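You operate a simulated robot arm through the tools that you are given. There is no shell and no other tool. Be economical: measure what you need, move in short steps, check, and stop when the job is done.

You are at the controls of a simulated robot arm. One attempt, no reset.

Task
Pack the adapter in the grey pouch for the trip.
Fine: first fit it with the plug head named on the trip card; zip the pouch shut. Set down upright: white travel adapter.

The check looks at the end state, three seconds after you hand in, the way a careful person would. Anything else that was tipped, shoved, dropped, spilled or broken makes it a failure.

Robot
A 6-joint arm with a two-finger parallel gripper, fixed in place. Base frame: the origin is at the foot of the arm, x ahead of it, y to its left, z up; the work surface is at about z = 550. Units: mm, rad, N and s.
With the tool pointing down near the work surface it reaches from about 140 to 820 mm from the base axis. Its first joint turns from -2.897 to 2.897 rad. Payload 3.91 kg.
The TCP is the grasp point between the finger pads, 30 mm short of the fingertips. In the tool frame z runs along the fingers and y along their closing line. The gripper opens to 110 mm. The fingers are 20 mm wide and 10 mm thick; the gripper's body (48 by 112 mm) begins 55 mm behind the TCP.
Orientation is that of the tool frame in the base frame, as a unit quaternion [x, y, z, w]. With the fingers straight down and closing along the base's y, the tool's x points along the base's -x, its y along +y and its z along -z.

Tools
- The arm moves only by the tool step_arm. Its argument "targets" is text: rows parted by semicolons, each of 7 numbers parted by spaces: the turn, a rotation vector about the base's x, y, z in units of 180 degrees (1.0 is 180 degrees), then the shift along the base's x, y, z in units of 400 mm (1.0 is 400 mm), then the closure in counts, from 0 (fully open) to 255 (shut). In form: rx ry rz tx ty tz jaw; .... A call has 1 to 12 rows; each row is the pose to reach, as a shift and turn from the pose commanded when the call began. A call with a number of a shift or a turn outside -1 to 1 is refused whole. A row lasts 0.2 s, in which the tool goes at most 50 mm and 0.15 rad; a call with a longer step from one row to the next is refused whole, and so is a gripper value outside its range. Where a pose cannot be reached the arm comes as near as it can. A force on the tool above 90 N (or 10 N above the force at the start of the call, whichever is more), or a blocked arm, ends the call early, and 0.2 s more pass. Each finger travels about 108 mm/s and halts on what it meets, pressing with about 26 N; the grip force reading is that of the motor and also rises with nothing between the fingers. The clock runs only during rows and for 0.2 s after the last one: add rows that repeat a pose to give the fingers time. The reply holds the time, the measured pose of the TCP, the force on the tool along the base axes, the opening and the grip force, in the units named above and with some noise, with the torque about the TCP (base axes, N m) and any sound that the robot's microphone picked up, and new pictures: "pictures" is both (left out), scene, wrist or none.
- Cameras (640 x 400 px; columns grow to the right, rows downward): "scene" is fixed at [219.8, 499.7, 1317.2]; the picture's right is [-1.00, 0.02, 0.00], its down [0.01, 0.44, -0.90] and it looks along [-0.02, -0.90, -0.44] (base axes); focal length 309 px, centre (320, 200). "wrist" rides on the gripper at [77, 7, -114] in the tool frame; the picture's right is [-0.09, 1.00, 0.00], its down [-0.80, -0.07, -0.59] and it looks along [-0.59, -0.05, 0.80] (tool axes); focal length 270 px, centre (320, 200). There is no depth. A picture from a camera that has moved, and an enlarged one, comes with that camera's place and axes in the base frame and with its lens.
- raise_lower(by): slides the trunk up (or, below 0, down) by that many mm; the arm rides with it, the base frame stays. It gives what a move gives, with no picture.
- enlarge(camera, box): a new picture of the part [left, top, right, bottom] of that camera's present view, enlarged. The clock stands still meanwhile.
- hand_in(): hands the job in; it is judged then, once.

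Work in short steps. Places have to be worked out from the pictures, the camera data and where the tool is seen: move nearer, look again, correct. Check each grasp and each placing, and mend what went wrong. You have 120 turns and 200 pictures in all, those below and enlarged ones among them. Open the gripper and draw the arm clear of the work before you hand the job in, unless the task says otherwise; then end with one line.

The tools are called after "Call:" by a JSON object that holds its "api" and its "payload". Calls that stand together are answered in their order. step_arm: Moves the arm, as the interface text tells. Its arguments: {"type":"object","properties":{"targets":{"type":"string"},"pictures":{"type":"string","enum":["both","scene","wrist","none"]}},"required":["targets"]} The other tools are called the same way: raise_lower (by) slides the trunk up or down; enlarge (camera, box) takes an enlarged picture of a part of a camera's view; hand_in () hands the job in.

At the start:

```text
time_s: 0.0
tcp_pos: [232.4, -438.2, 968.4]
tool_rot: [-0.001, 1.0, 0.0, 0.0]
force: [-1.0, 0.0, -0.2]
torque: [0.01, -0.01, 0.02]
width: 109.9
grip_force: 0.1
trunk travel left (down, up): [-400.0, 140.0]
```

scene: 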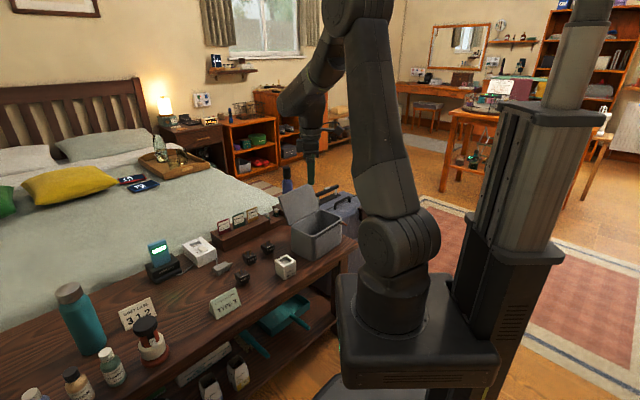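
wrist: 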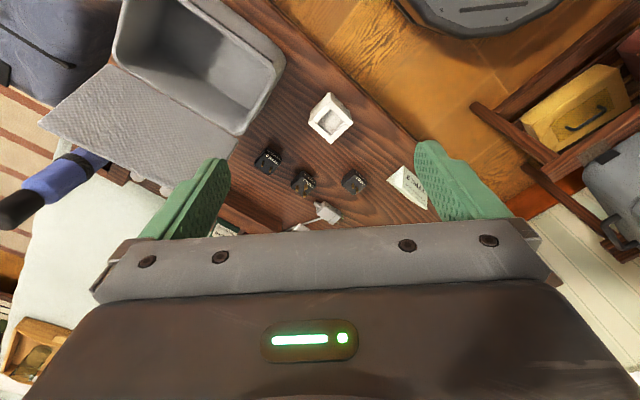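

I start with enlarged views of the table to read the cards and identify the objects.

Call:
{"api": "enlarge", "payload": {"camera": "scene", "box": [180, 180, 350, 286]}}

Call:
{"api": "enlarge", "payload": {"camera": "scene", "box": [50, 230, 250, 355]}}

Call:
{"api": "enlarge", "payload": {"camera": "wrist", "box": [220, 80, 450, 240]}}

```text
3.76 times, centred on (265, 233) of scene
camera zoom: at [219.8, 499.7, 1317.2], right [-1.0, 0.02, 0.0], down [0.01, 0.44, -0.9], along [-0.02, -0.9, -0.44], focal length 1164 px, centre (527, 76)
```

zoom: 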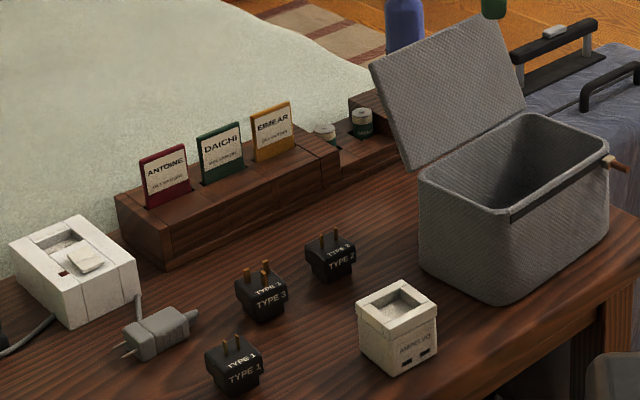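

```text
3.20 times, centred on (150, 292) of scene
camera zoom: at [219.8, 499.7, 1317.2], right [-1.0, 0.02, 0.0], down [0.01, 0.44, -0.9], along [-0.02, -0.9, -0.44], focal length 990 px, centre (864, -96)
```

zoom: 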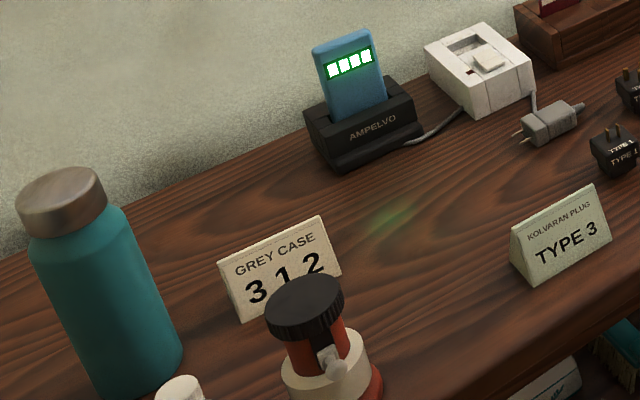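

```text
2.50 times, centred on (335, 160) of wrist
camera zoom: at [153.4, -433.3, 1082.3], right [0.09, 1.0, 0.0], down [0.8, -0.07, 0.59], along [0.59, -0.05, -0.8], focal length 676 px, centre (282, 300)
```

zoom: 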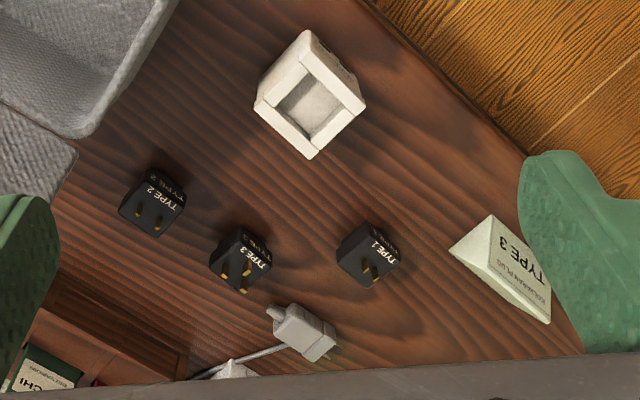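

Card says Kolvaran plug: Type 3. I check the fine print on the coloured cards, the adapter and the pouch.

Call:
{"api": "enlarge", "payload": {"camera": "scene", "box": [212, 204, 264, 236]}}

Call:
{"api": "enlarge", "payload": {"camera": "scene", "box": [270, 180, 366, 240]}}

Call:
{"api": "enlarge", "payload": {"camera": "scene", "box": [200, 235, 312, 305]}}

Call:
{"api": "enlarge", "payload": {"camera": "wrist", "box": [30, 0, 310, 175]}}

```text
12.31 times, centred on (238, 220) of scene
camera zoom: at [219.8, 499.7, 1317.2], right [-1.0, 0.02, 0.0], down [0.01, 0.44, -0.9], along [-0.02, -0.9, -0.44], focal length 3806 px, centre (1329, -46)
```

zoom: 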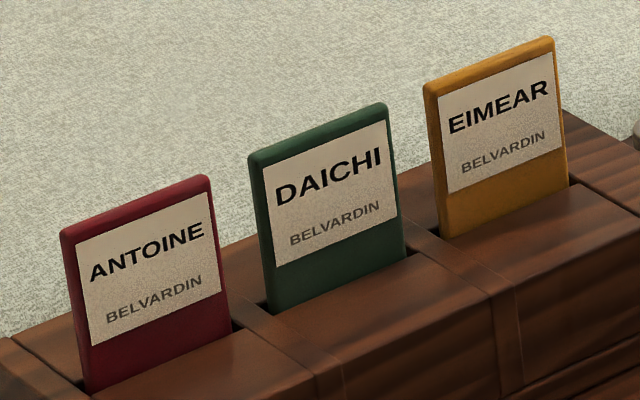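

```text
6.67 times, centred on (318, 210) of scene
camera zoom: at [219.8, 499.7, 1317.2], right [-1.0, 0.02, 0.0], down [0.01, 0.44, -0.9], along [-0.02, -0.9, -0.44], focal length 2062 px, centre (333, 133)
```

zoom: 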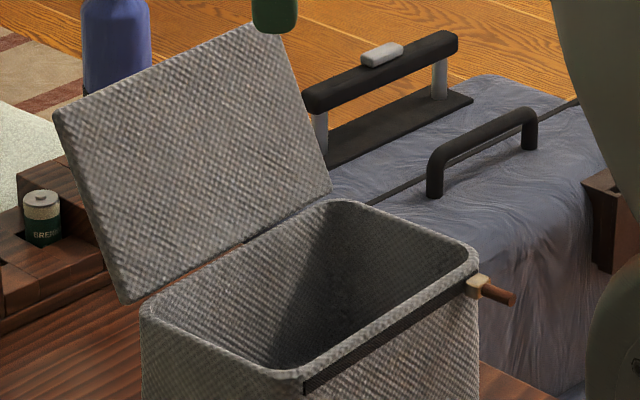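

```text
5.71 times, centred on (256, 270) of scene
camera zoom: at [219.8, 499.7, 1317.2], right [-1.0, 0.02, 0.0], down [0.01, 0.44, -0.9], along [-0.02, -0.9, -0.44], focal length 1767 px, centre (686, -200)
```

zoom: 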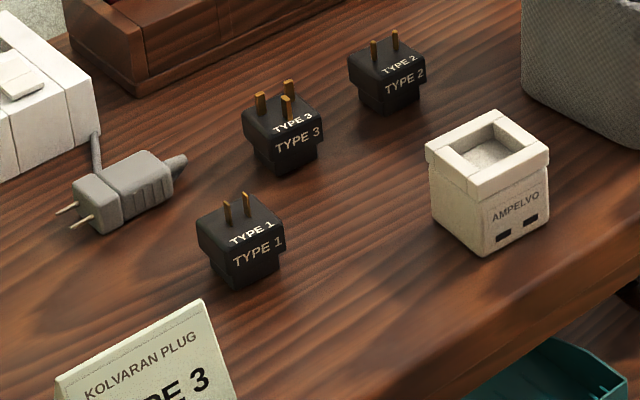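

```text
2.29 times, centred on (170, 88) of wrist
camera zoom: at [153.4, -433.3, 1082.3], right [0.09, 1.0, 0.0], down [0.8, -0.07, 0.59], along [0.59, -0.05, -0.8], focal length 618 px, centre (663, 457)
```

zoom: 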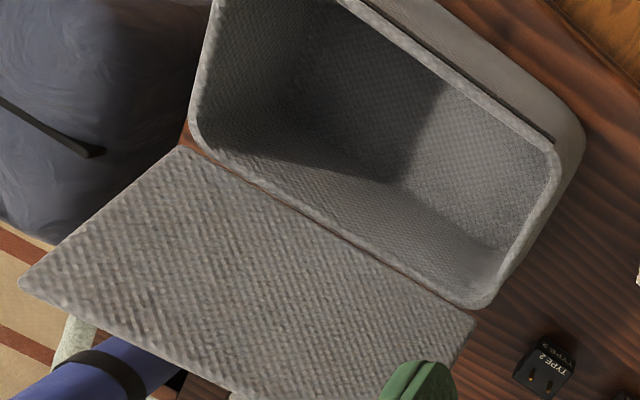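

The scene shows the Type 3 plug head near (481,-508), the adapter near (330,-415), and a table rotated about 45° in the base frame. I'll turn the tool to match the table and move closer for a good look.

Call:
{"api": "step_arm", "payload": {"targets": "0 0 -0.044 0.0625 0.0067 -0.07 0; 0 0 -0.088 0.125 0.0133 -0.14 0; 0 0 -0.132 0.1875 0.02 -0.21 0; 0 0 -0.176 0.25 0.0267 -0.28 0; 0 0 -0.22 0.3125 0.0333 -0.35 0; 0 0 -0.264 0.375 0.04 -0.42 0; 0 0 -0.264 0.375 0.04 -0.42 0"}}

```text
time_s: 1.6
tcp_pos: [383.0, -422.7, 797.6]
tool_rot: [0.404, 0.915, 0.0, 0.0]
force: [0.8, -0.1, 0.3]
torque: [-0.01, 0.01, -0.03]
width: 109.9
grip_force: 0.0
trunk travel left (down, up): [-400.0, 140.0]
camera wrist: at [333.8, -363.1, 913.2], right [0.8, 0.61, 0.0], down [0.49, -0.64, 0.59], along [0.36, -0.47, -0.8], focal length 270 px, centre (320, 200)
```

scene: 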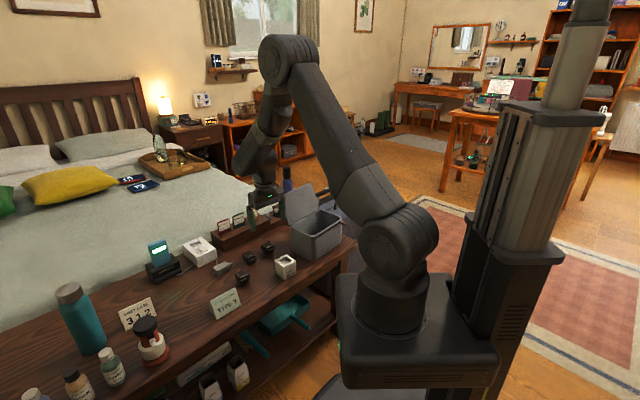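
wrist: 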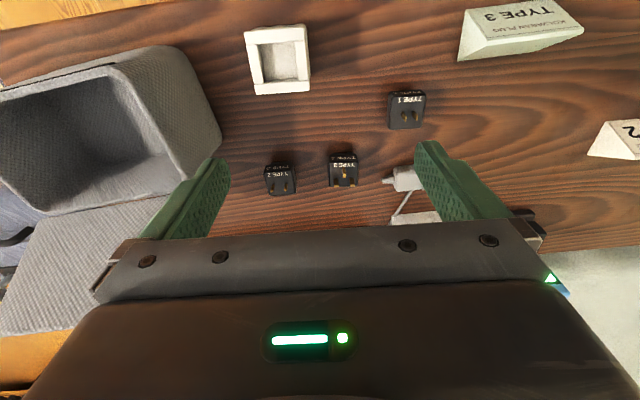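

The tool is now aligned with the table. I enlarge the view for exact plug and adapter geometry.

Call:
{"api": "enlarge", "payload": {"camera": "wrist", "box": [230, 80, 450, 217]}}

Call:
{"api": "enlarge", "payload": {"camera": "wrist", "box": [220, 10, 348, 90]}}

```text
2.91 times, centred on (340, 148) of wrist
camera zoom: at [333.8, -363.1, 913.2], right [0.8, 0.61, 0.0], down [0.49, -0.64, 0.59], along [0.36, -0.47, -0.8], focal length 786 px, centre (262, 350)
```

zoom: 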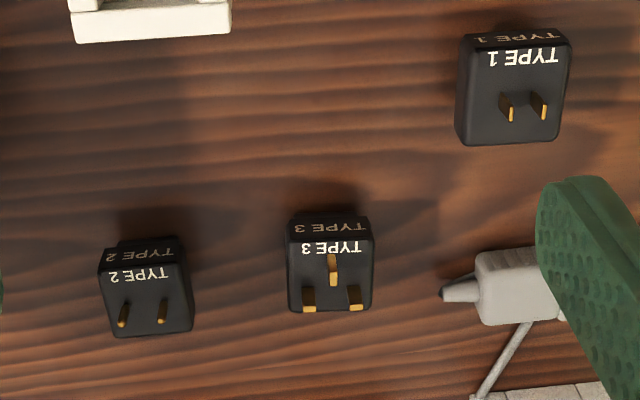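

```text
5.00 times, centred on (284, 50) of wrist
camera zoom: at [333.8, -363.1, 913.2], right [0.8, 0.61, 0.0], down [0.49, -0.64, 0.59], along [0.36, -0.47, -0.8], focal length 1351 px, centre (500, 950)
```

zoom: 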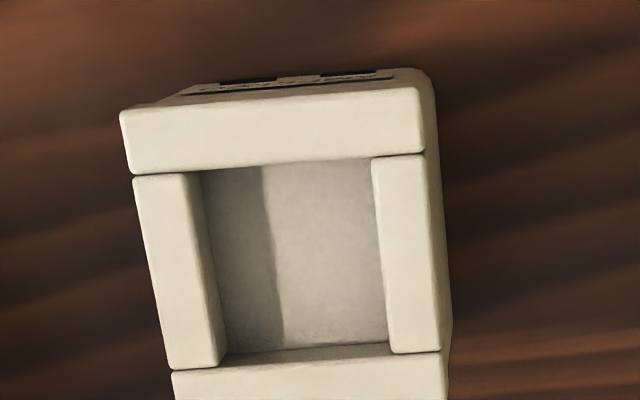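

The Type 3 plug sits near (481,-501), about 40 mm wide, yaw about 37°; the adapter is about 60 mm with a 35 mm recess. I hover over the plug with the jaws part closed and look closely.

Call:
{"api": "step_arm", "payload": {"targets": "0 0 -0.007 0.06 -0.048 -0.08 40; 0 0 -0.014 0.12 -0.096 -0.16 93; 0 0 -0.021 0.18 -0.144 -0.24 93; 0 0 -0.028 0.245 -0.195 -0.32 93; 0 0 -0.028 0.245 -0.195 -0.343 93;0 0 -0.028 0.245 -0.195 -0.343 93"}}

Call:
{"api": "enlarge", "payload": {"camera": "wrist", "box": [220, 60, 420, 185]}}

Call:
{"api": "enlarge", "payload": {"camera": "scene", "box": [220, 220, 316, 280]}}

```text
time_s: 3.0
tcp_pos: [478.4, -500.3, 662.1]
tool_rot: [0.443, 0.896, 0.0, 0.0]
force: [-0.3, 0.8, -0.5]
torque: [0.01, -0.04, -0.01]
width: 69.6
grip_force: 0.0
trunk travel left (down, up): [-400.0, 140.0]
camera wrist: at [437.0, -437.1, 776.9], right [0.84, 0.54, 0.0], down [0.43, -0.68, 0.59], along [0.32, -0.5, -0.8], focal length 270 px, centre (320, 200)
```

scene: 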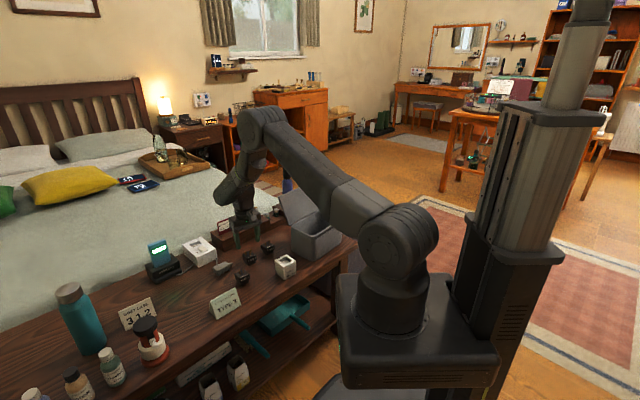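
wrist: 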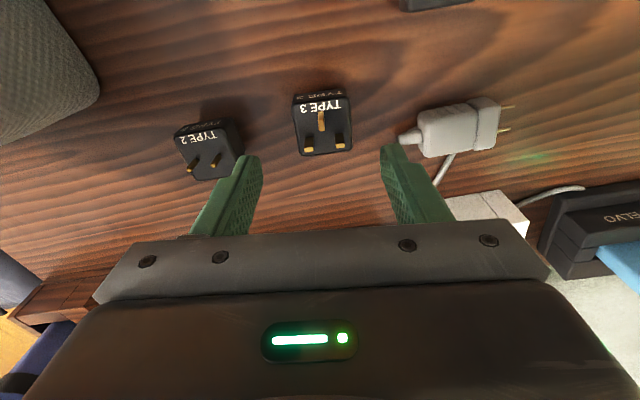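

```text
3.20 times, centred on (320, 122) of wrist
camera zoom: at [437.0, -437.1, 776.9], right [0.84, 0.54, 0.0], down [0.43, -0.68, 0.59], along [0.32, -0.5, -0.8], focal length 865 px, centre (320, 448)
```

zoom: 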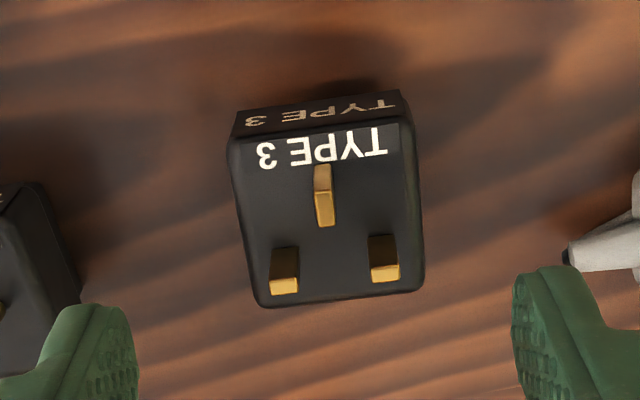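

```text
6.67 times, centred on (268, 250) of scene
camera zoom: at [219.8, 499.7, 1317.2], right [-1.0, 0.02, 0.0], down [0.01, 0.44, -0.9], along [-0.02, -0.9, -0.44], focal length 2062 px, centre (667, -133)
```

zoom: 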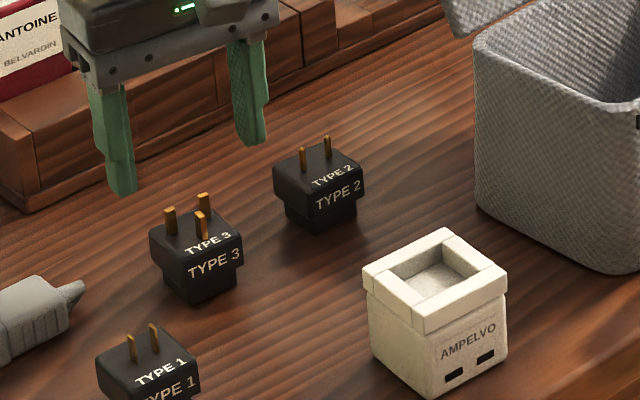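

The plug's centre is about 3 mm off the TCP along the closing line, top about 580, flange underside about 562. I align, descend so the tips stay beside the flange only, and close.

Call:
{"api": "step_arm", "payload": {"targets": "0 0 0.0055 0.006 0.0045 -0.06 93; 0 0 0.0055 0.006 0.0045 -0.14 93; 0 0 0.0055 0.006 0.0045 -0.17 93; 0 0 0.0055 0.006 0.0045 -0.17 93; 0 0 0.0055 0.006 0.0045 -0.17 120; 0 0 0.0055 0.006 0.0045 -0.17 150; 0 0 0.0055 0.006 0.0045 -0.17 200; 0 0 0.0055 0.006 0.0045 -0.17 200"}}

Call:
{"api": "enlarge", "payload": {"camera": "scene", "box": [220, 220, 316, 280]}}

```text
time_s: 4.8
tcp_pos: [481.3, -499.6, 594.0]
tool_rot: [0.435, 0.9, -0.001, 0.001]
force: [-0.3, -0.7, -0.6]
torque: [-0.01, 0.01, 0.01]
width: 40.8
grip_force: 25.4
trunk travel left (down, up): [-400.0, 140.0]
camera wrist: at [438.1, -436.2, 709.3], right [0.84, 0.55, 0.0], down [0.44, -0.67, 0.59], along [0.33, -0.5, -0.8], focal length 270 px, centre (320, 200)
```

scene: 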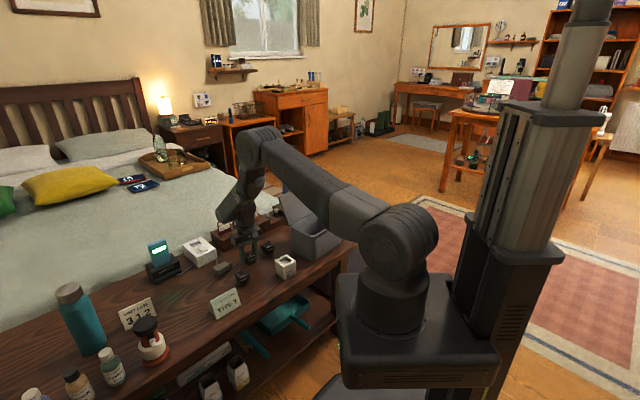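
wrist: 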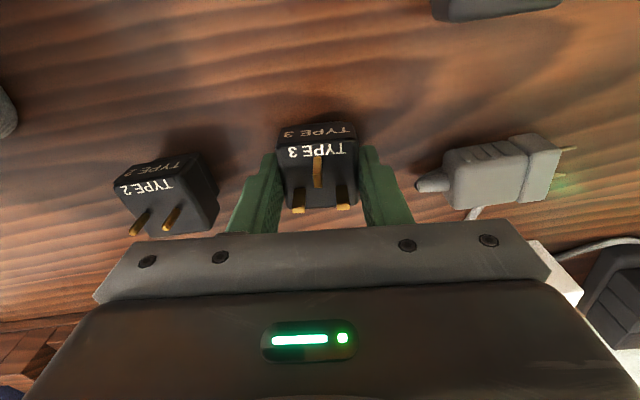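

```text
6.67 times, centred on (268, 250) of scene
camera zoom: at [219.8, 499.7, 1317.2], right [-1.0, 0.02, 0.0], down [0.01, 0.44, -0.9], along [-0.02, -0.9, -0.44], focal length 2062 px, centre (667, -133)
```

zoom: 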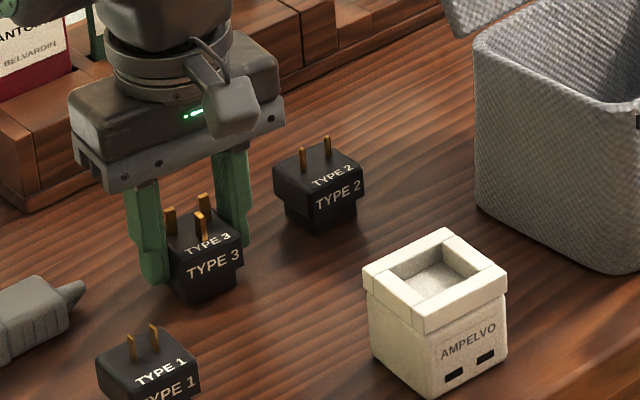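

The plug head is held (40.8 mm). I lift it and hover just beyond the adapter so the wrist camera sees the recess from above.

Call:
{"api": "step_arm", "payload": {"targets": "0 0 0 0 0 0.1 200; 0 0 0 0 0 0.2 200; 0 0 0 -0.08 0.03 0.24 200; 0 0 0.006 -0.18 0.065 0.24 200; 0 0 0.0117 -0.27 0.1 0.24 200; 0 0 0.0117 -0.325 0.1215 0.24 200; 0 0 0.0117 -0.325 0.1215 0.24 200; 0 0 0.0117 -0.325 0.1215 0.24 200", "pictures": "wrist"}}

Call:
{"api": "enlarge", "payload": {"camera": "wrist", "box": [220, 20, 420, 145]}}

Call:
{"api": "enlarge", "payload": {"camera": "scene", "box": [240, 210, 336, 270]}}

```text
time_s: 6.6
tcp_pos: [352.2, -449.8, 689.5]
tool_rot: [0.418, 0.908, 0.0, 0.0]
force: [0.7, 0.2, -1.0]
torque: [0.02, 0.01, 0.02]
width: 40.9
grip_force: 26.2
trunk travel left (down, up): [-400.0, 140.0]
camera wrist: at [307.2, -388.4, 804.6], right [0.81, 0.58, 0.0], down [0.47, -0.65, 0.59], along [0.34, -0.48, -0.8], focal length 270 px, centre (320, 200)
```

wrist: 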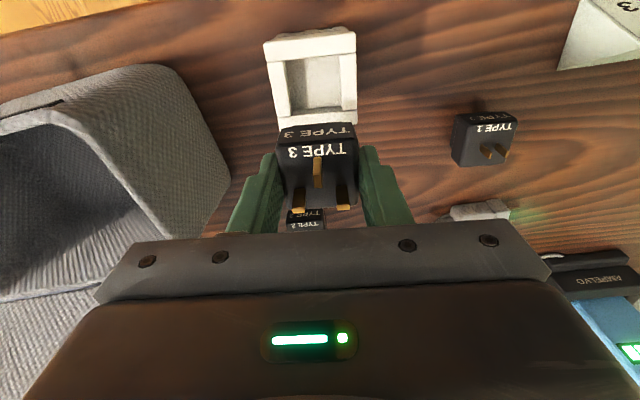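

```text
3.20 times, centred on (320, 82) of wrist
camera zoom: at [307.2, -388.4, 804.6], right [0.81, 0.58, 0.0], down [0.47, -0.65, 0.59], along [0.34, -0.48, -0.8], focal length 865 px, centre (320, 576)
```

zoom: 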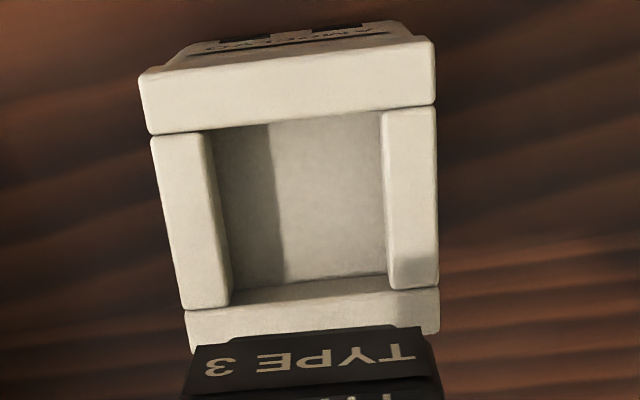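

```text
6.67 times, centred on (288, 240) of scene
camera zoom: at [219.8, 499.7, 1317.2], right [-1.0, 0.02, 0.0], down [0.01, 0.44, -0.9], along [-0.02, -0.9, -0.44], focal length 2062 px, centre (533, -67)
```

zoom: 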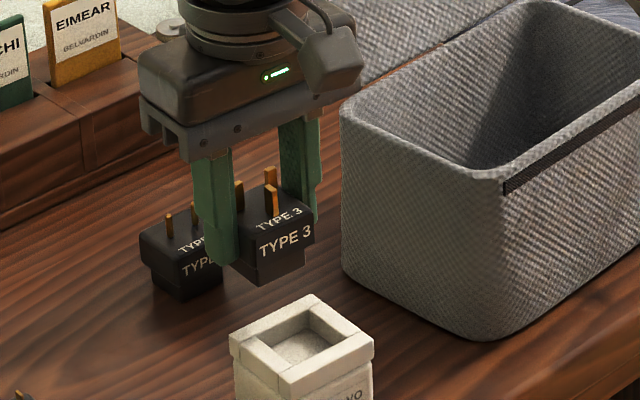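

I measure the recess about 30 mm inward of the TCP, yaw +1°. Now I measure how the plug sits in the grip.

Call:
{"api": "enlarge", "payload": {"camera": "wrist", "box": [240, 110, 400, 210]}}

Call:
{"api": "enlarge", "payload": {"camera": "scene", "box": [256, 228, 304, 258]}}

```text
4.00 times, centred on (320, 160) of wrist
camera zoom: at [307.2, -388.4, 804.6], right [0.81, 0.58, 0.0], down [0.47, -0.65, 0.59], along [0.34, -0.48, -0.8], focal length 1081 px, centre (320, 360)
```

zoom: 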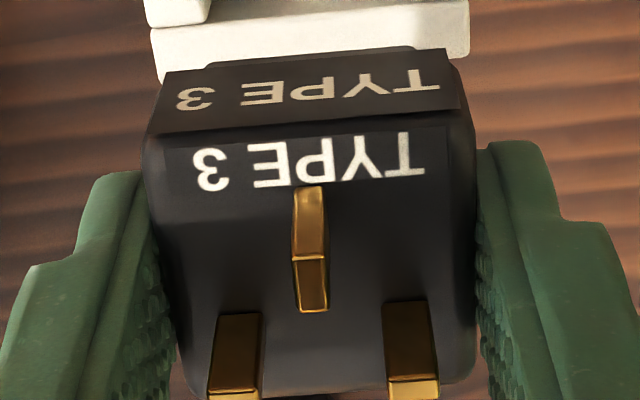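

```text
13.33 times, centred on (280, 243) of scene
camera zoom: at [219.8, 499.7, 1317.2], right [-1.0, 0.02, 0.0], down [0.01, 0.44, -0.9], along [-0.02, -0.9, -0.44], focal length 4123 px, centre (853, -373)
```

zoom: 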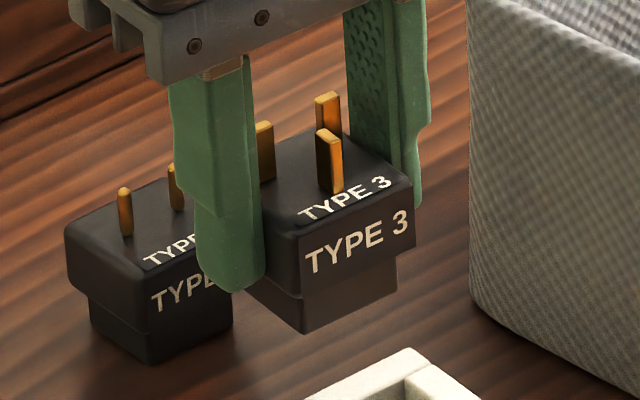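

The plug top is 10 mm below the TCP and its spigot ends about 44 mm below it; the rim is about z 612. I move over the recess and stop with the spigot about 8 mm above the rim to check alignment.

Call:
{"api": "step_arm", "payload": {"targets": "0 0 0.0045 -0.026 0.028 0 200; 0 0 0.0045 -0.0517 0.0561 0 200; 0 0 0.0045 -0.0517 0.0561 -0.04 200; 0 0 0.0045 -0.0517 0.0561 -0.064 200; 0 0 0.0045 -0.0517 0.0561 -0.064 200", "pictures": "none"}}

Call:
{"api": "enlarge", "payload": {"camera": "wrist", "box": [240, 60, 400, 160]}}

Call:
{"api": "enlarge", "payload": {"camera": "scene", "box": [262, 236, 310, 266]}}

```text
time_s: 7.8
tcp_pos: [332.1, -428.0, 664.4]
tool_rot: [0.413, 0.911, 0.0, 0.0]
force: [0.9, -0.1, -0.5]
torque: [0.0, -0.02, 0.02]
width: 41.0
grip_force: 26.0
trunk travel left (down, up): [-400.0, 140.0]
```

```text
4.00 times, centred on (320, 110) of wrist
camera zoom: at [284.9, -367.4, 779.9], right [0.81, 0.59, 0.0], down [0.48, -0.65, 0.59], along [0.35, -0.48, -0.8], focal length 1081 px, centre (320, 560)
```

zoom: 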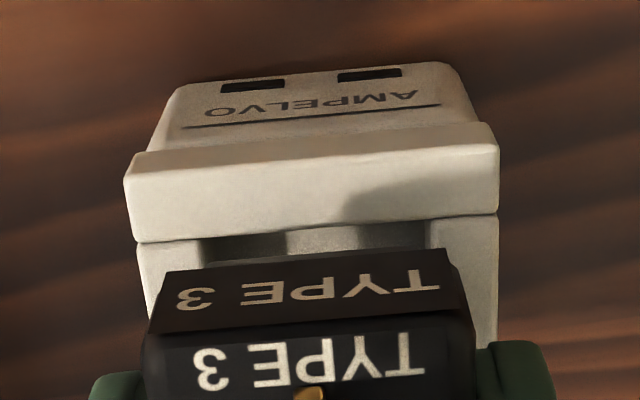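

```text
13.33 times, centred on (286, 251) of scene
camera zoom: at [219.8, 499.7, 1317.2], right [-1.0, 0.02, 0.0], down [0.01, 0.44, -0.9], along [-0.02, -0.9, -0.44], focal length 4123 px, centre (773, -480)
```

zoom: 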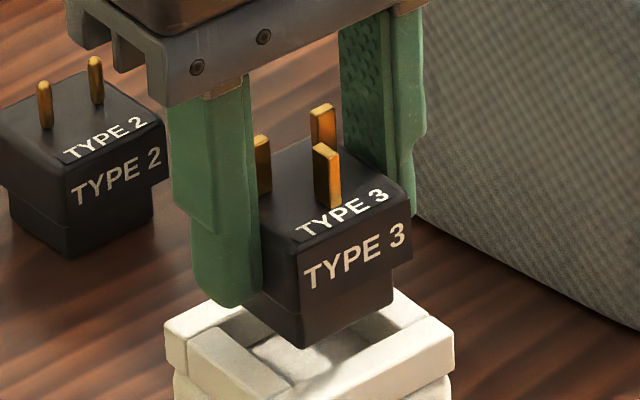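

Nearly aligned. I magnify the gap region in the scene view for finer checking.

Call:
{"api": "enlarge", "payload": {"camera": "scene", "box": [272, 252, 300, 269.5]}}

Call:
{"api": "enlarge", "payload": {"camera": "wrist", "box": [270, 95, 374, 160]}}

```text
16.00 times, centred on (286, 261) of scene
camera zoom: at [219.8, 499.7, 1317.2], right [-1.0, 0.02, 0.0], down [0.01, 0.44, -0.9], along [-0.02, -0.9, -0.44], focal length 4948 px, centre (864, -772)
```

zoom: 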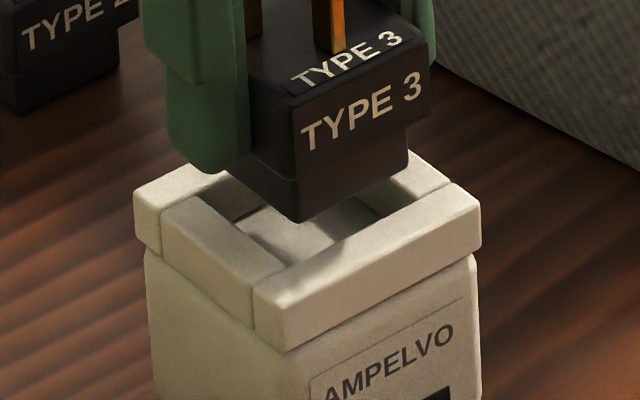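

```text
6.15 times, centred on (322, 128) of wrist
camera zoom: at [284.9, -367.4, 779.9], right [0.81, 0.59, 0.0], down [0.48, -0.65, 0.59], along [0.35, -0.48, -0.8], focal length 1663 px, centre (308, 646)
```

zoom: 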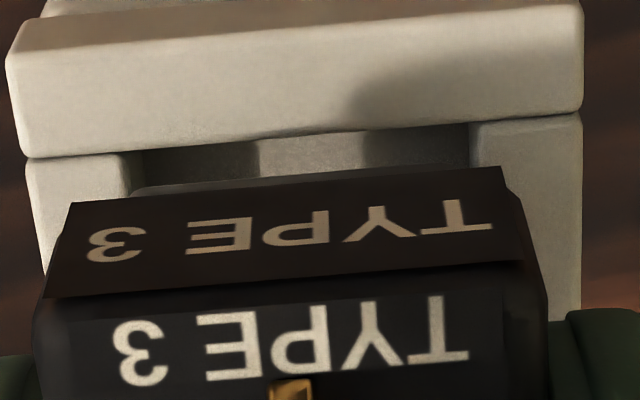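

Both views agree the plug must shift about 1.9 mm along +closing axis and about 0.8 mm outward. I correct that, lower a bit, and re-check.

Call:
{"api": "step_arm", "payload": {"targets": "0 0 0 0.0049 0.0016 0 200; 0 0 0 0.0049 0.0016 -0.0125 200; 0 0 0 0.0049 0.0016 -0.0125 200", "pictures": "none"}}

Call:
{"api": "enlarge", "payload": {"camera": "scene", "box": [272, 252, 300, 269.5]}}

Call:
{"api": "enlarge", "payload": {"camera": "wrist", "box": [270, 95, 374, 160]}}

```text
time_s: 8.6
tcp_pos: [333.4, -427.5, 659.1]
tool_rot: [0.412, 0.911, 0.0, 0.0]
force: [-0.7, -0.5, -0.2]
torque: [-0.02, 0.0, 0.0]
width: 41.0
grip_force: 25.9
trunk travel left (down, up): [-400.0, 140.0]
```

```text
16.00 times, centred on (286, 261) of scene
camera zoom: at [219.8, 499.7, 1317.2], right [-1.0, 0.02, 0.0], down [0.01, 0.44, -0.9], along [-0.02, -0.9, -0.44], focal length 4948 px, centre (864, -772)
```

zoom: 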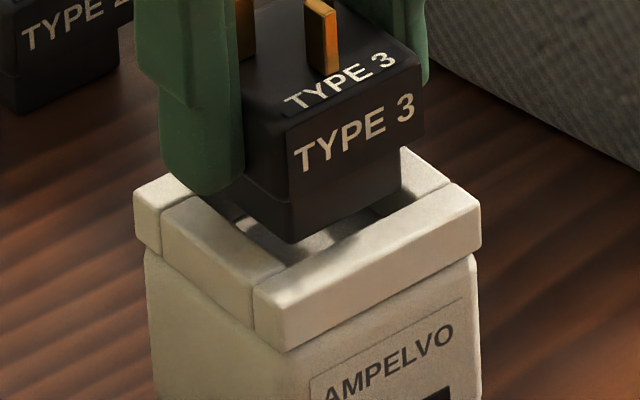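

```text
6.15 times, centred on (322, 128) of wrist
camera zoom: at [286.7, -366.8, 774.5], right [0.81, 0.59, 0.0], down [0.48, -0.65, 0.59], along [0.35, -0.48, -0.8], focal length 1663 px, centre (308, 646)
```

zoom: 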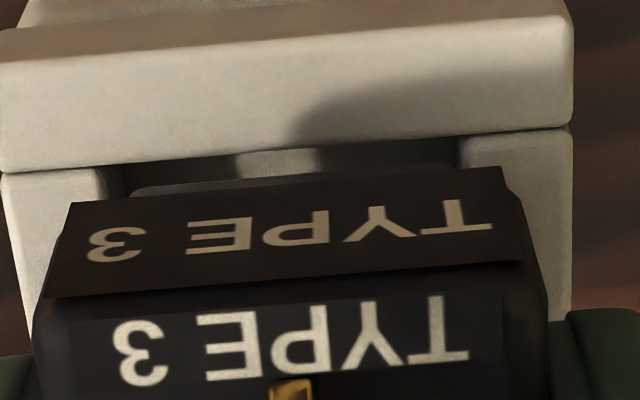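

Alignment now looks within about 0.5 mm. I nudge back 0.3 mm and lower in small steps watching force.

Call:
{"api": "step_arm", "payload": {"targets": "0 0 0 -0.0006 -0.0005 -0.006 200; 0 0 0 -0.0006 -0.0005 -0.012 200; 0 0 0 -0.0006 -0.0005 -0.018 200; 0 0 0 -0.0006 -0.0005 -0.018 200", "pictures": "none"}}

Call:
{"api": "enlarge", "payload": {"camera": "scene", "box": [272, 252, 300, 269.5]}}

```text
time_s: 9.6
tcp_pos: [332.9, -425.4, 651.8]
tool_rot: [0.413, 0.911, -0.001, 0.0]
force: [-0.2, -0.2, 0.2]
torque: [-0.03, 0.01, 0.01]
width: 41.1
grip_force: 26.1
trunk travel left (down, up): [-400.0, 140.0]
```

```text
16.00 times, centred on (286, 261) of scene
camera zoom: at [219.8, 499.7, 1317.2], right [-1.0, 0.02, 0.0], down [0.01, 0.44, -0.9], along [-0.02, -0.9, -0.44], focal length 4948 px, centre (864, -772)
```

zoom: 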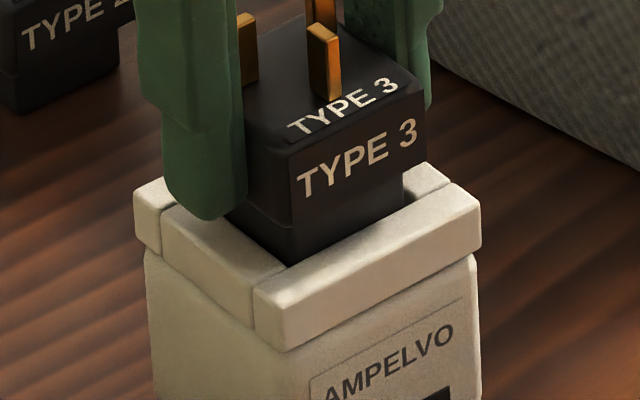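

The spigot is entering the recess with no force. I continue down.

Call:
{"api": "step_arm", "payload": {"targets": "0 0 0 0 0 -0.006 200; 0 0 0 0 0 -0.012 200; 0 0 0 0 0 -0.017 200; 0 0 0 0 0 -0.017 200", "pictures": "none"}}

Call:
{"api": "enlarge", "payload": {"camera": "scene", "box": [272, 252, 300, 269.5]}}

```text
time_s: 10.6
tcp_pos: [333.6, -426.3, 644.7]
tool_rot: [0.412, 0.911, 0.0, 0.001]
force: [-0.2, -0.6, -1.0]
torque: [0.01, -0.01, -0.01]
width: 41.0
grip_force: 26.0
trunk travel left (down, up): [-400.0, 140.0]
```

```text
16.00 times, centred on (286, 261) of scene
camera zoom: at [219.8, 499.7, 1317.2], right [-1.0, 0.02, 0.0], down [0.01, 0.44, -0.9], along [-0.02, -0.9, -0.44], focal length 4948 px, centre (864, -772)
```

zoom: 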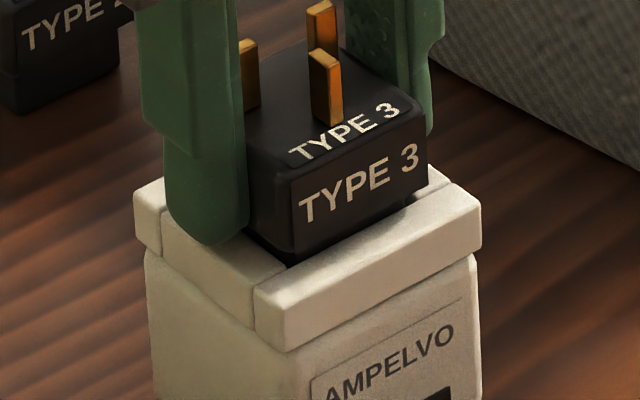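

Only about 2–3 mm remain. I go on in 1 mm steps until contact shows.

Call:
{"api": "step_arm", "payload": {"targets": "0 0 0 0 0 -0.0025 200; 0 0 0 0 0 -0.005 200; 0 0 0 0 0 -0.0075 200; 0 0 0 0 0 -0.0075 200", "pictures": "none"}}

Call:
{"api": "enlarge", "payload": {"camera": "scene", "box": [272, 252, 300, 269.5]}}

```text
time_s: 11.6
tcp_pos: [333.7, -427.5, 641.9]
tool_rot: [0.412, 0.911, -0.001, 0.0]
force: [0.2, -1.3, 0.4]
torque: [-0.05, -0.03, 0.01]
width: 40.9
grip_force: 26.4
trunk travel left (down, up): [-400.0, 140.0]
```

```text
16.00 times, centred on (286, 261) of scene
camera zoom: at [219.8, 499.7, 1317.2], right [-1.0, 0.02, 0.0], down [0.01, 0.44, -0.9], along [-0.02, -0.9, -0.44], focal length 4948 px, centre (864, -772)
```

zoom: 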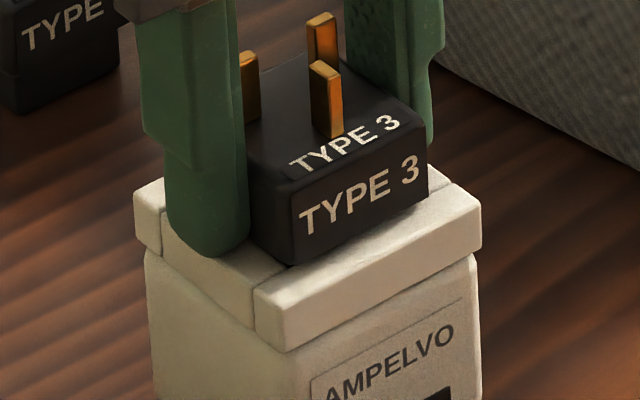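

Nearly seated; I press on a little further to feel the seat.

Call:
{"api": "step_arm", "payload": {"targets": "0 0 0 0 0 -0.0025 200; 0 0 0 0 0 -0.005 200; 0 0 0 0 0 -0.0075 200; 0 0 0 0 0 -0.0075 200", "pictures": "none"}}

Call:
{"api": "enlarge", "payload": {"camera": "scene", "box": [272, 252, 300, 269.5]}}

```text
time_s: 12.6
tcp_pos: [334.2, -425.7, 641.3]
tool_rot: [0.412, 0.911, -0.001, 0.002]
force: [1.5, 1.2, 36.0]
torque: [0.28, 0.04, -0.03]
width: 41.0
grip_force: 26.0
trunk travel left (down, up): [-400.0, 140.0]
```

```text
16.00 times, centred on (286, 261) of scene
camera zoom: at [219.8, 499.7, 1317.2], right [-1.0, 0.02, 0.0], down [0.01, 0.44, -0.9], along [-0.02, -0.9, -0.44], focal length 4948 px, centre (864, -772)
```

zoom: 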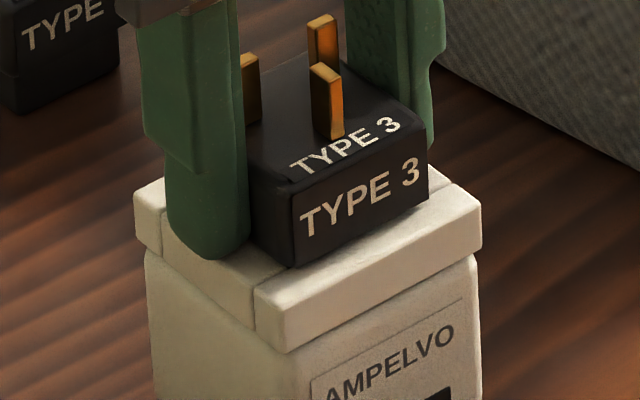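

36 N resisted: it's seated on the rim. I relax the press, open, and rise to inspect, with the view good for the adapter and the pouch.

Call:
{"api": "step_arm", "payload": {"targets": "0 0 0 0 0 0.006 200; 0 0 0 0 0 0.006 150; 0 0 0 0 0 0.006 93; 0 0 0 0 0 0.006 93; 0 0 0 0 0 0.08 93; 0 0 0 0 0 0.2 93; 0 0 0 0 0 0.3 93; 0 0 0 0 0 0.3 93"}}

Call:
{"api": "enlarge", "payload": {"camera": "scene", "box": [272, 247, 304, 267]}}

Call:
{"api": "enlarge", "payload": {"camera": "wrist", "box": [220, 60, 420, 185]}}

```text
time_s: 14.4
tcp_pos: [331.0, -428.3, 759.1]
tool_rot: [0.412, 0.911, 0.0, 0.0]
force: [0.3, -0.1, 0.6]
torque: [0.01, -0.01, -0.02]
width: 69.8
grip_force: 0.1
trunk travel left (down, up): [-400.0, 140.0]
camera wrist: at [285.1, -366.8, 873.9], right [0.81, 0.59, 0.0], down [0.48, -0.65, 0.59], along [0.35, -0.48, -0.8], focal length 270 px, centre (320, 200)
```

scene: 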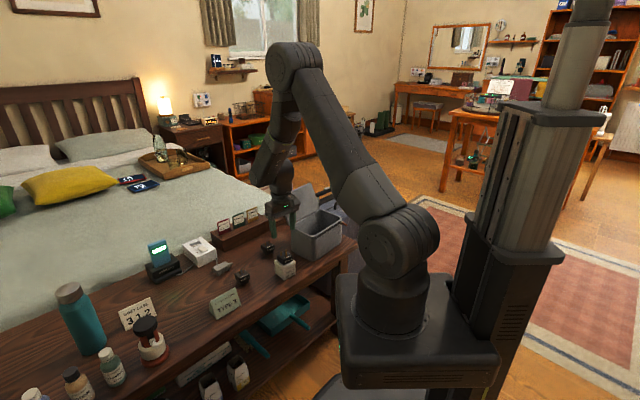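
wrist: 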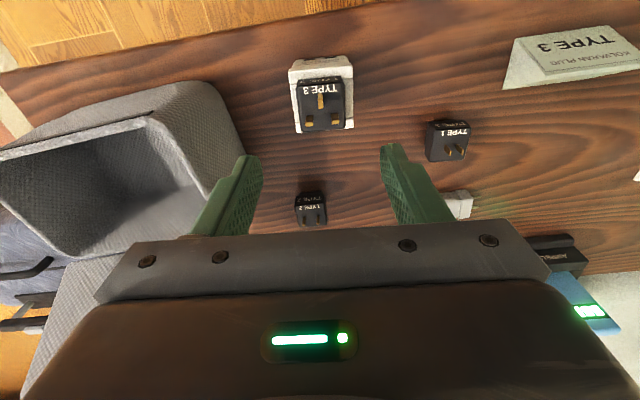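

```text
16.00 times, centred on (288, 257) of scene
camera zoom: at [219.8, 499.7, 1317.2], right [-1.0, 0.02, 0.0], down [0.01, 0.44, -0.9], along [-0.02, -0.9, -0.44], focal length 4948 px, centre (832, -712)
```

zoom: 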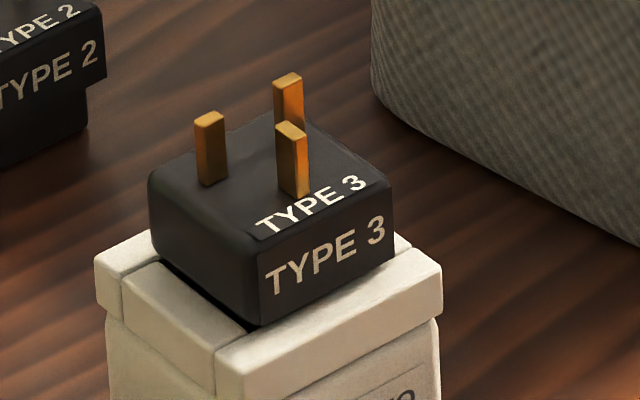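

```text
3.20 times, centred on (320, 122) of wrist
camera zoom: at [285.1, -366.8, 873.9], right [0.81, 0.59, 0.0], down [0.48, -0.65, 0.59], along [0.35, -0.48, -0.8], focal length 865 px, centre (320, 448)
```

zoom: 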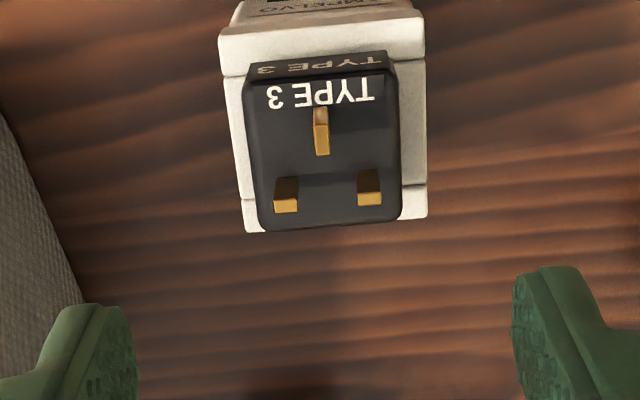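

The plug is in the recess, with perhaps a hairline gap under the flange on the left. I press lightly from above with the fingertips on the flange, on the near half, clear of the pins.

Call:
{"api": "step_arm", "payload": {"targets": "0 0 0 -0.013 0.015 -0.05 211; 0 0 0 -0.013 0.015 -0.13 211; 0 0 0 -0.013 0.015 -0.2 211; 0 0 0 -0.013 0.015 -0.23 211; 0 0 0 -0.013 0.015 -0.23 211", "pictures": "wrist"}}

Call:
{"api": "enlarge", "payload": {"camera": "scene", "box": [264, 237, 312, 267]}}

```text
time_s: 15.4
tcp_pos: [327.6, -422.1, 682.6]
tool_rot: [0.412, 0.911, -0.005, 0.008]
force: [-12.2, 17.5, 65.8]
torque: [0.44, 0.13, 0.06]
width: 18.7
grip_force: 0.0
trunk travel left (down, up): [-400.0, 140.0]
stopped in row 4: the force on the tool passed its limit at 110 N (the readings are from after the stop); the commanded pose is now the measured one
camera wrist: at [280.2, -360.2, 796.6], right [0.8, 0.59, 0.0], down [0.47, -0.64, 0.61], along [0.36, -0.49, -0.79], focal length 270 px, centre (320, 200)
```

wrist: 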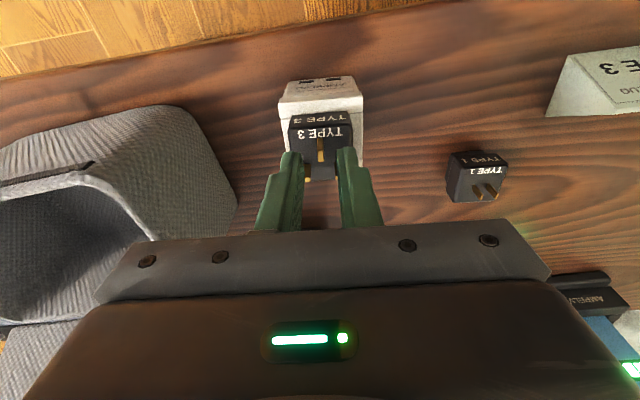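

```text
13.33 times, centred on (288, 252) of scene
camera zoom: at [219.8, 499.7, 1317.2], right [-1.0, 0.02, 0.0], down [0.01, 0.44, -0.9], along [-0.02, -0.9, -0.44], focal length 4123 px, centre (747, -493)
```

zoom: 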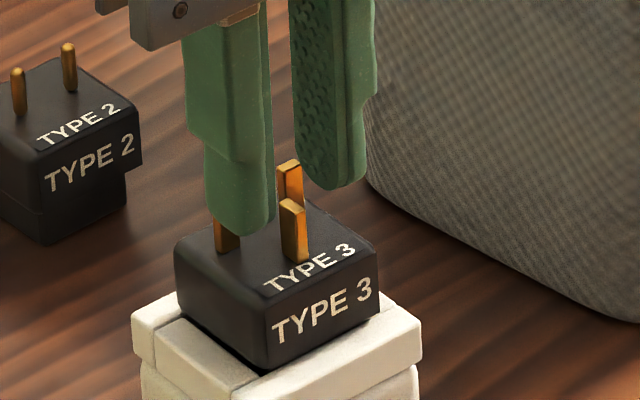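

The tips landed on the far pins (about 110 N pressed down), so I back straight up and inspect.

Call:
{"api": "step_arm", "payload": {"targets": "0 0 0 0 0 0.02 211; 0 0 0 0 0 0.1 211; 0 0 0 0.013 -0.015 0.19 211; 0 0 0 0.013 -0.015 0.19 211", "pictures": "wrist"}}

Call:
{"api": "enlarge", "payload": {"camera": "scene", "box": [272, 247, 304, 267]}}

Call:
{"api": "enlarge", "payload": {"camera": "wrist", "box": [270, 40, 370, 102.5]}}

```text
time_s: 16.4
tcp_pos: [335.1, -430.3, 751.7]
tool_rot: [0.411, 0.912, -0.002, 0.005]
force: [0.4, -0.3, 0.4]
torque: [-0.02, 0.0, -0.02]
width: 18.9
grip_force: 0.0
trunk travel left (down, up): [-400.0, 140.0]
camera wrist: at [287.6, -368.9, 866.5], right [0.81, 0.59, 0.0], down [0.47, -0.64, 0.6], along [0.36, -0.49, -0.8], focal length 270 px, centre (320, 200)
```

wrist: 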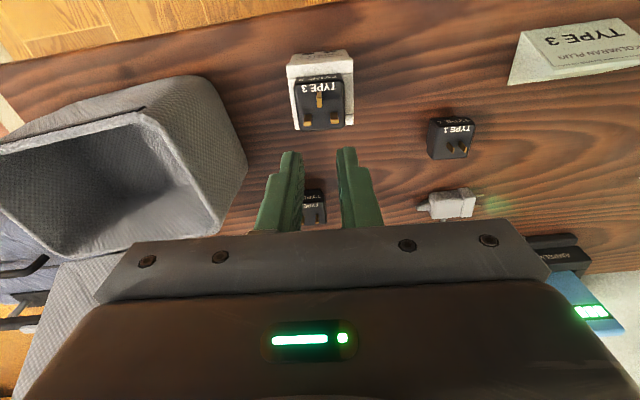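

```text
16.00 times, centred on (288, 257) of scene
camera zoom: at [219.8, 499.7, 1317.2], right [-1.0, 0.02, 0.0], down [0.01, 0.44, -0.9], along [-0.02, -0.9, -0.44], focal length 4948 px, centre (832, -712)
```

zoom: 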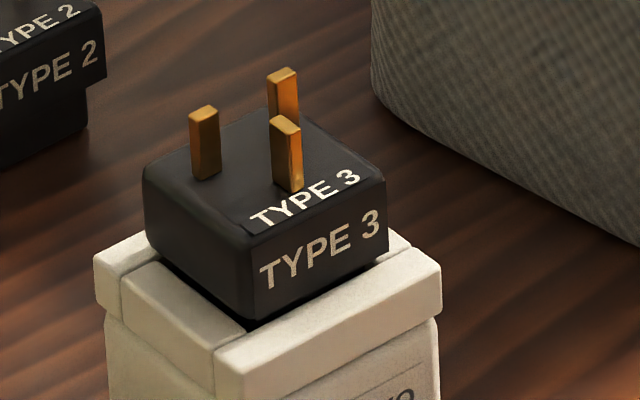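

```text
6.40 times, centred on (320, 71) of wrist
camera zoom: at [287.6, -368.9, 866.5], right [0.81, 0.59, 0.0], down [0.47, -0.64, 0.6], along [0.36, -0.49, -0.8], focal length 1730 px, centre (320, 1024)
```

zoom: 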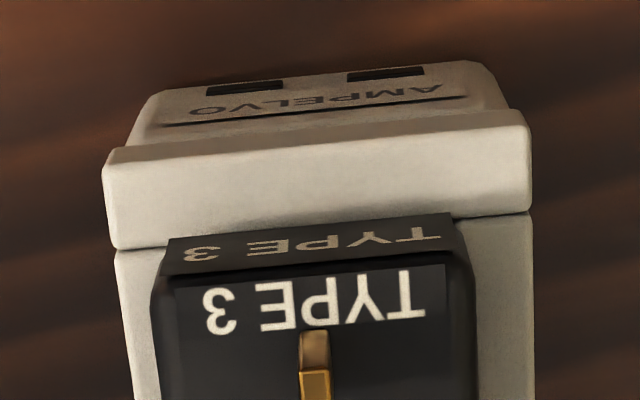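

The plug seems slightly raised on its near side. I correct the small tool tilt and place the tips over the near strip of the flange (clear of the pins), stopping just above.

Call:
{"api": "step_arm", "payload": {"targets": "0.0025 0.0024 0 -0.0115 0.013 0 211; 0.0025 0.0024 0 -0.023 0.0263 0 211; 0.0025 0.0024 0 -0.023 0.0263 -0.1 211; 0.0025 0.0024 0 -0.023 0.0263 -0.18 211; 0.0025 0.0024 0 -0.023 0.0263 -0.2 211; 0.0025 0.0024 0 -0.023 0.0263 -0.2 211", "pictures": "none"}}

Call:
{"api": "enlarge", "payload": {"camera": "scene", "box": [264, 237, 312, 267]}}

Call:
{"api": "enlarge", "payload": {"camera": "wrist", "box": [260, 90, 380, 165]}}

```text
time_s: 17.7
tcp_pos: [326.8, -421.0, 683.5]
tool_rot: [0.411, 0.912, -0.005, 0.007]
force: [-12.4, 16.4, 65.0]
torque: [0.29, 0.01, 0.04]
width: 18.9
grip_force: 0.0
trunk travel left (down, up): [-400.0, 140.0]
stopped in row 6: the force on the tool passed its limit at 94 N (the readings are from after the stop); the commanded pose is now the measured one
```

```text
13.33 times, centred on (288, 252) of scene
camera zoom: at [219.8, 499.7, 1317.2], right [-1.0, 0.02, 0.0], down [0.01, 0.44, -0.9], along [-0.02, -0.9, -0.44], focal length 4123 px, centre (747, -493)
```

zoom: 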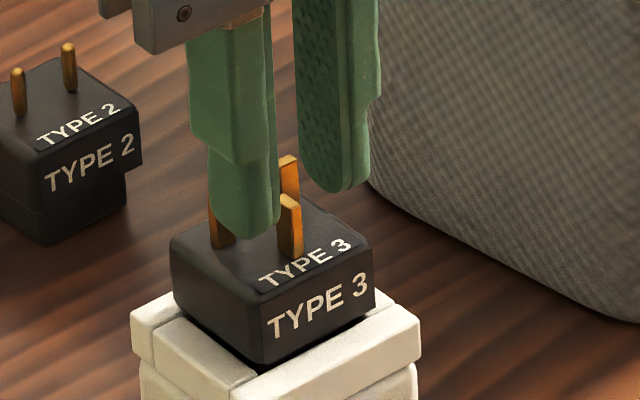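

```text
5.33 times, centred on (320, 128) of wrist
camera zoom: at [279.1, -358.7, 796.6], right [0.8, 0.59, 0.0], down [0.47, -0.64, 0.61], along [0.36, -0.49, -0.79], focal length 1442 px, centre (320, 587)
```

zoom: 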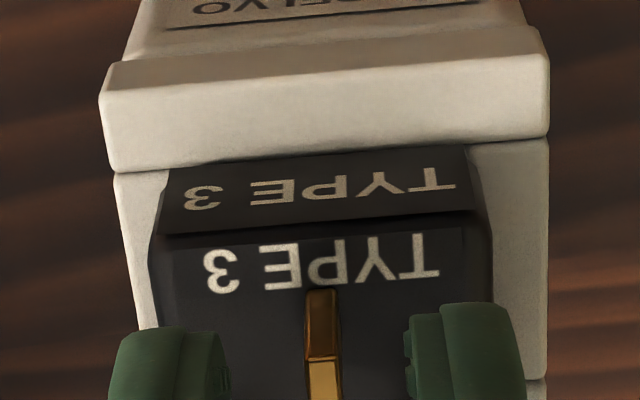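

Contact again at the same height (tips about z 653), well above the flange, though the pins should be clear. I look at the whole picture before doing anything else.

Call:
{"api": "step_arm", "payload": {"targets": "0 0 0 0 0 0.012 211"}}

Call:
{"api": "enlarge", "payload": {"camera": "scene", "box": [232, 180, 360, 260]}}

Call:
{"api": "enlarge", "payload": {"camera": "scene", "box": [272, 242, 304, 262]}}

```text
time_s: 18.1
tcp_pos: [328.6, -421.4, 683.9]
tool_rot: [0.411, 0.912, -0.004, 0.005]
force: [-8.3, 12.3, 45.3]
torque: [0.21, 0.06, 0.05]
width: 18.8
grip_force: 0.0
trunk travel left (down, up): [-400.0, 140.0]
camera wrist: at [279.7, -359.5, 797.2], right [0.8, 0.59, 0.0], down [0.47, -0.64, 0.61], along [0.36, -0.49, -0.8], focal length 270 px, centre (320, 200)
```

scene: 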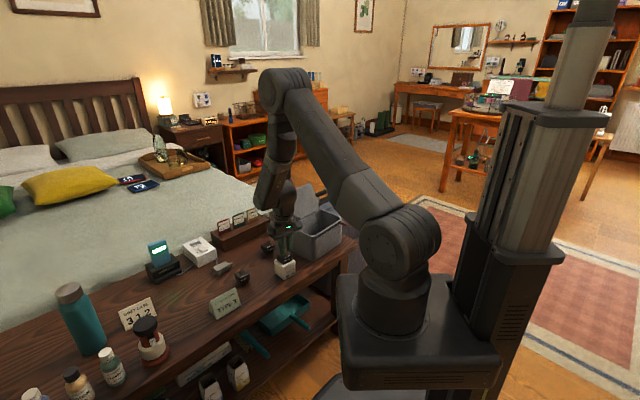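
wrist: 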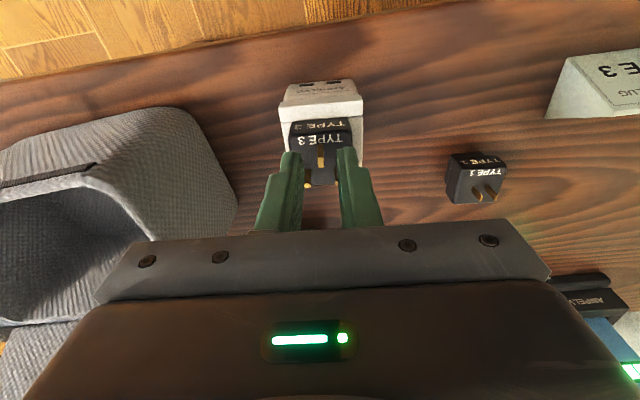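

```text
5.00 times, centred on (296, 220) of scene
camera zoom: at [219.8, 499.7, 1317.2], right [-1.0, 0.02, 0.0], down [0.01, 0.44, -0.9], along [-0.02, -0.9, -0.44], focal length 1546 px, centre (440, 100)
```

zoom: 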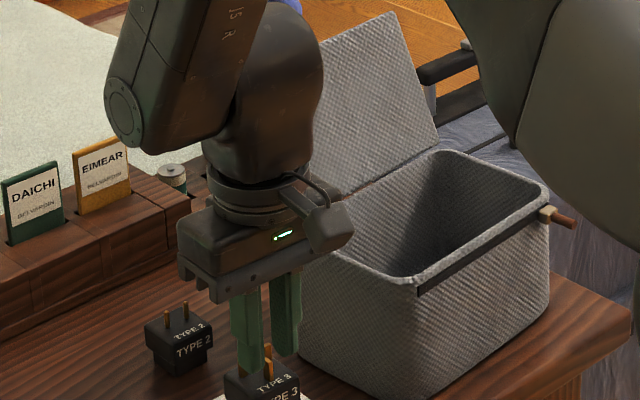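

```text
16.00 times, centred on (288, 252) of scene
camera zoom: at [219.8, 499.7, 1317.2], right [-1.0, 0.02, 0.0], down [0.01, 0.44, -0.9], along [-0.02, -0.9, -0.44], focal length 4948 px, centre (832, -632)
```

zoom: 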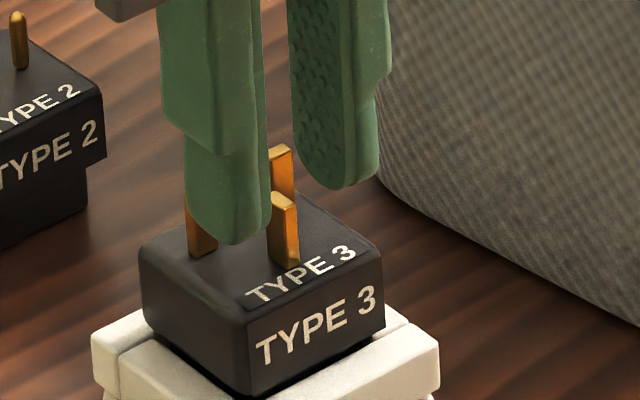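

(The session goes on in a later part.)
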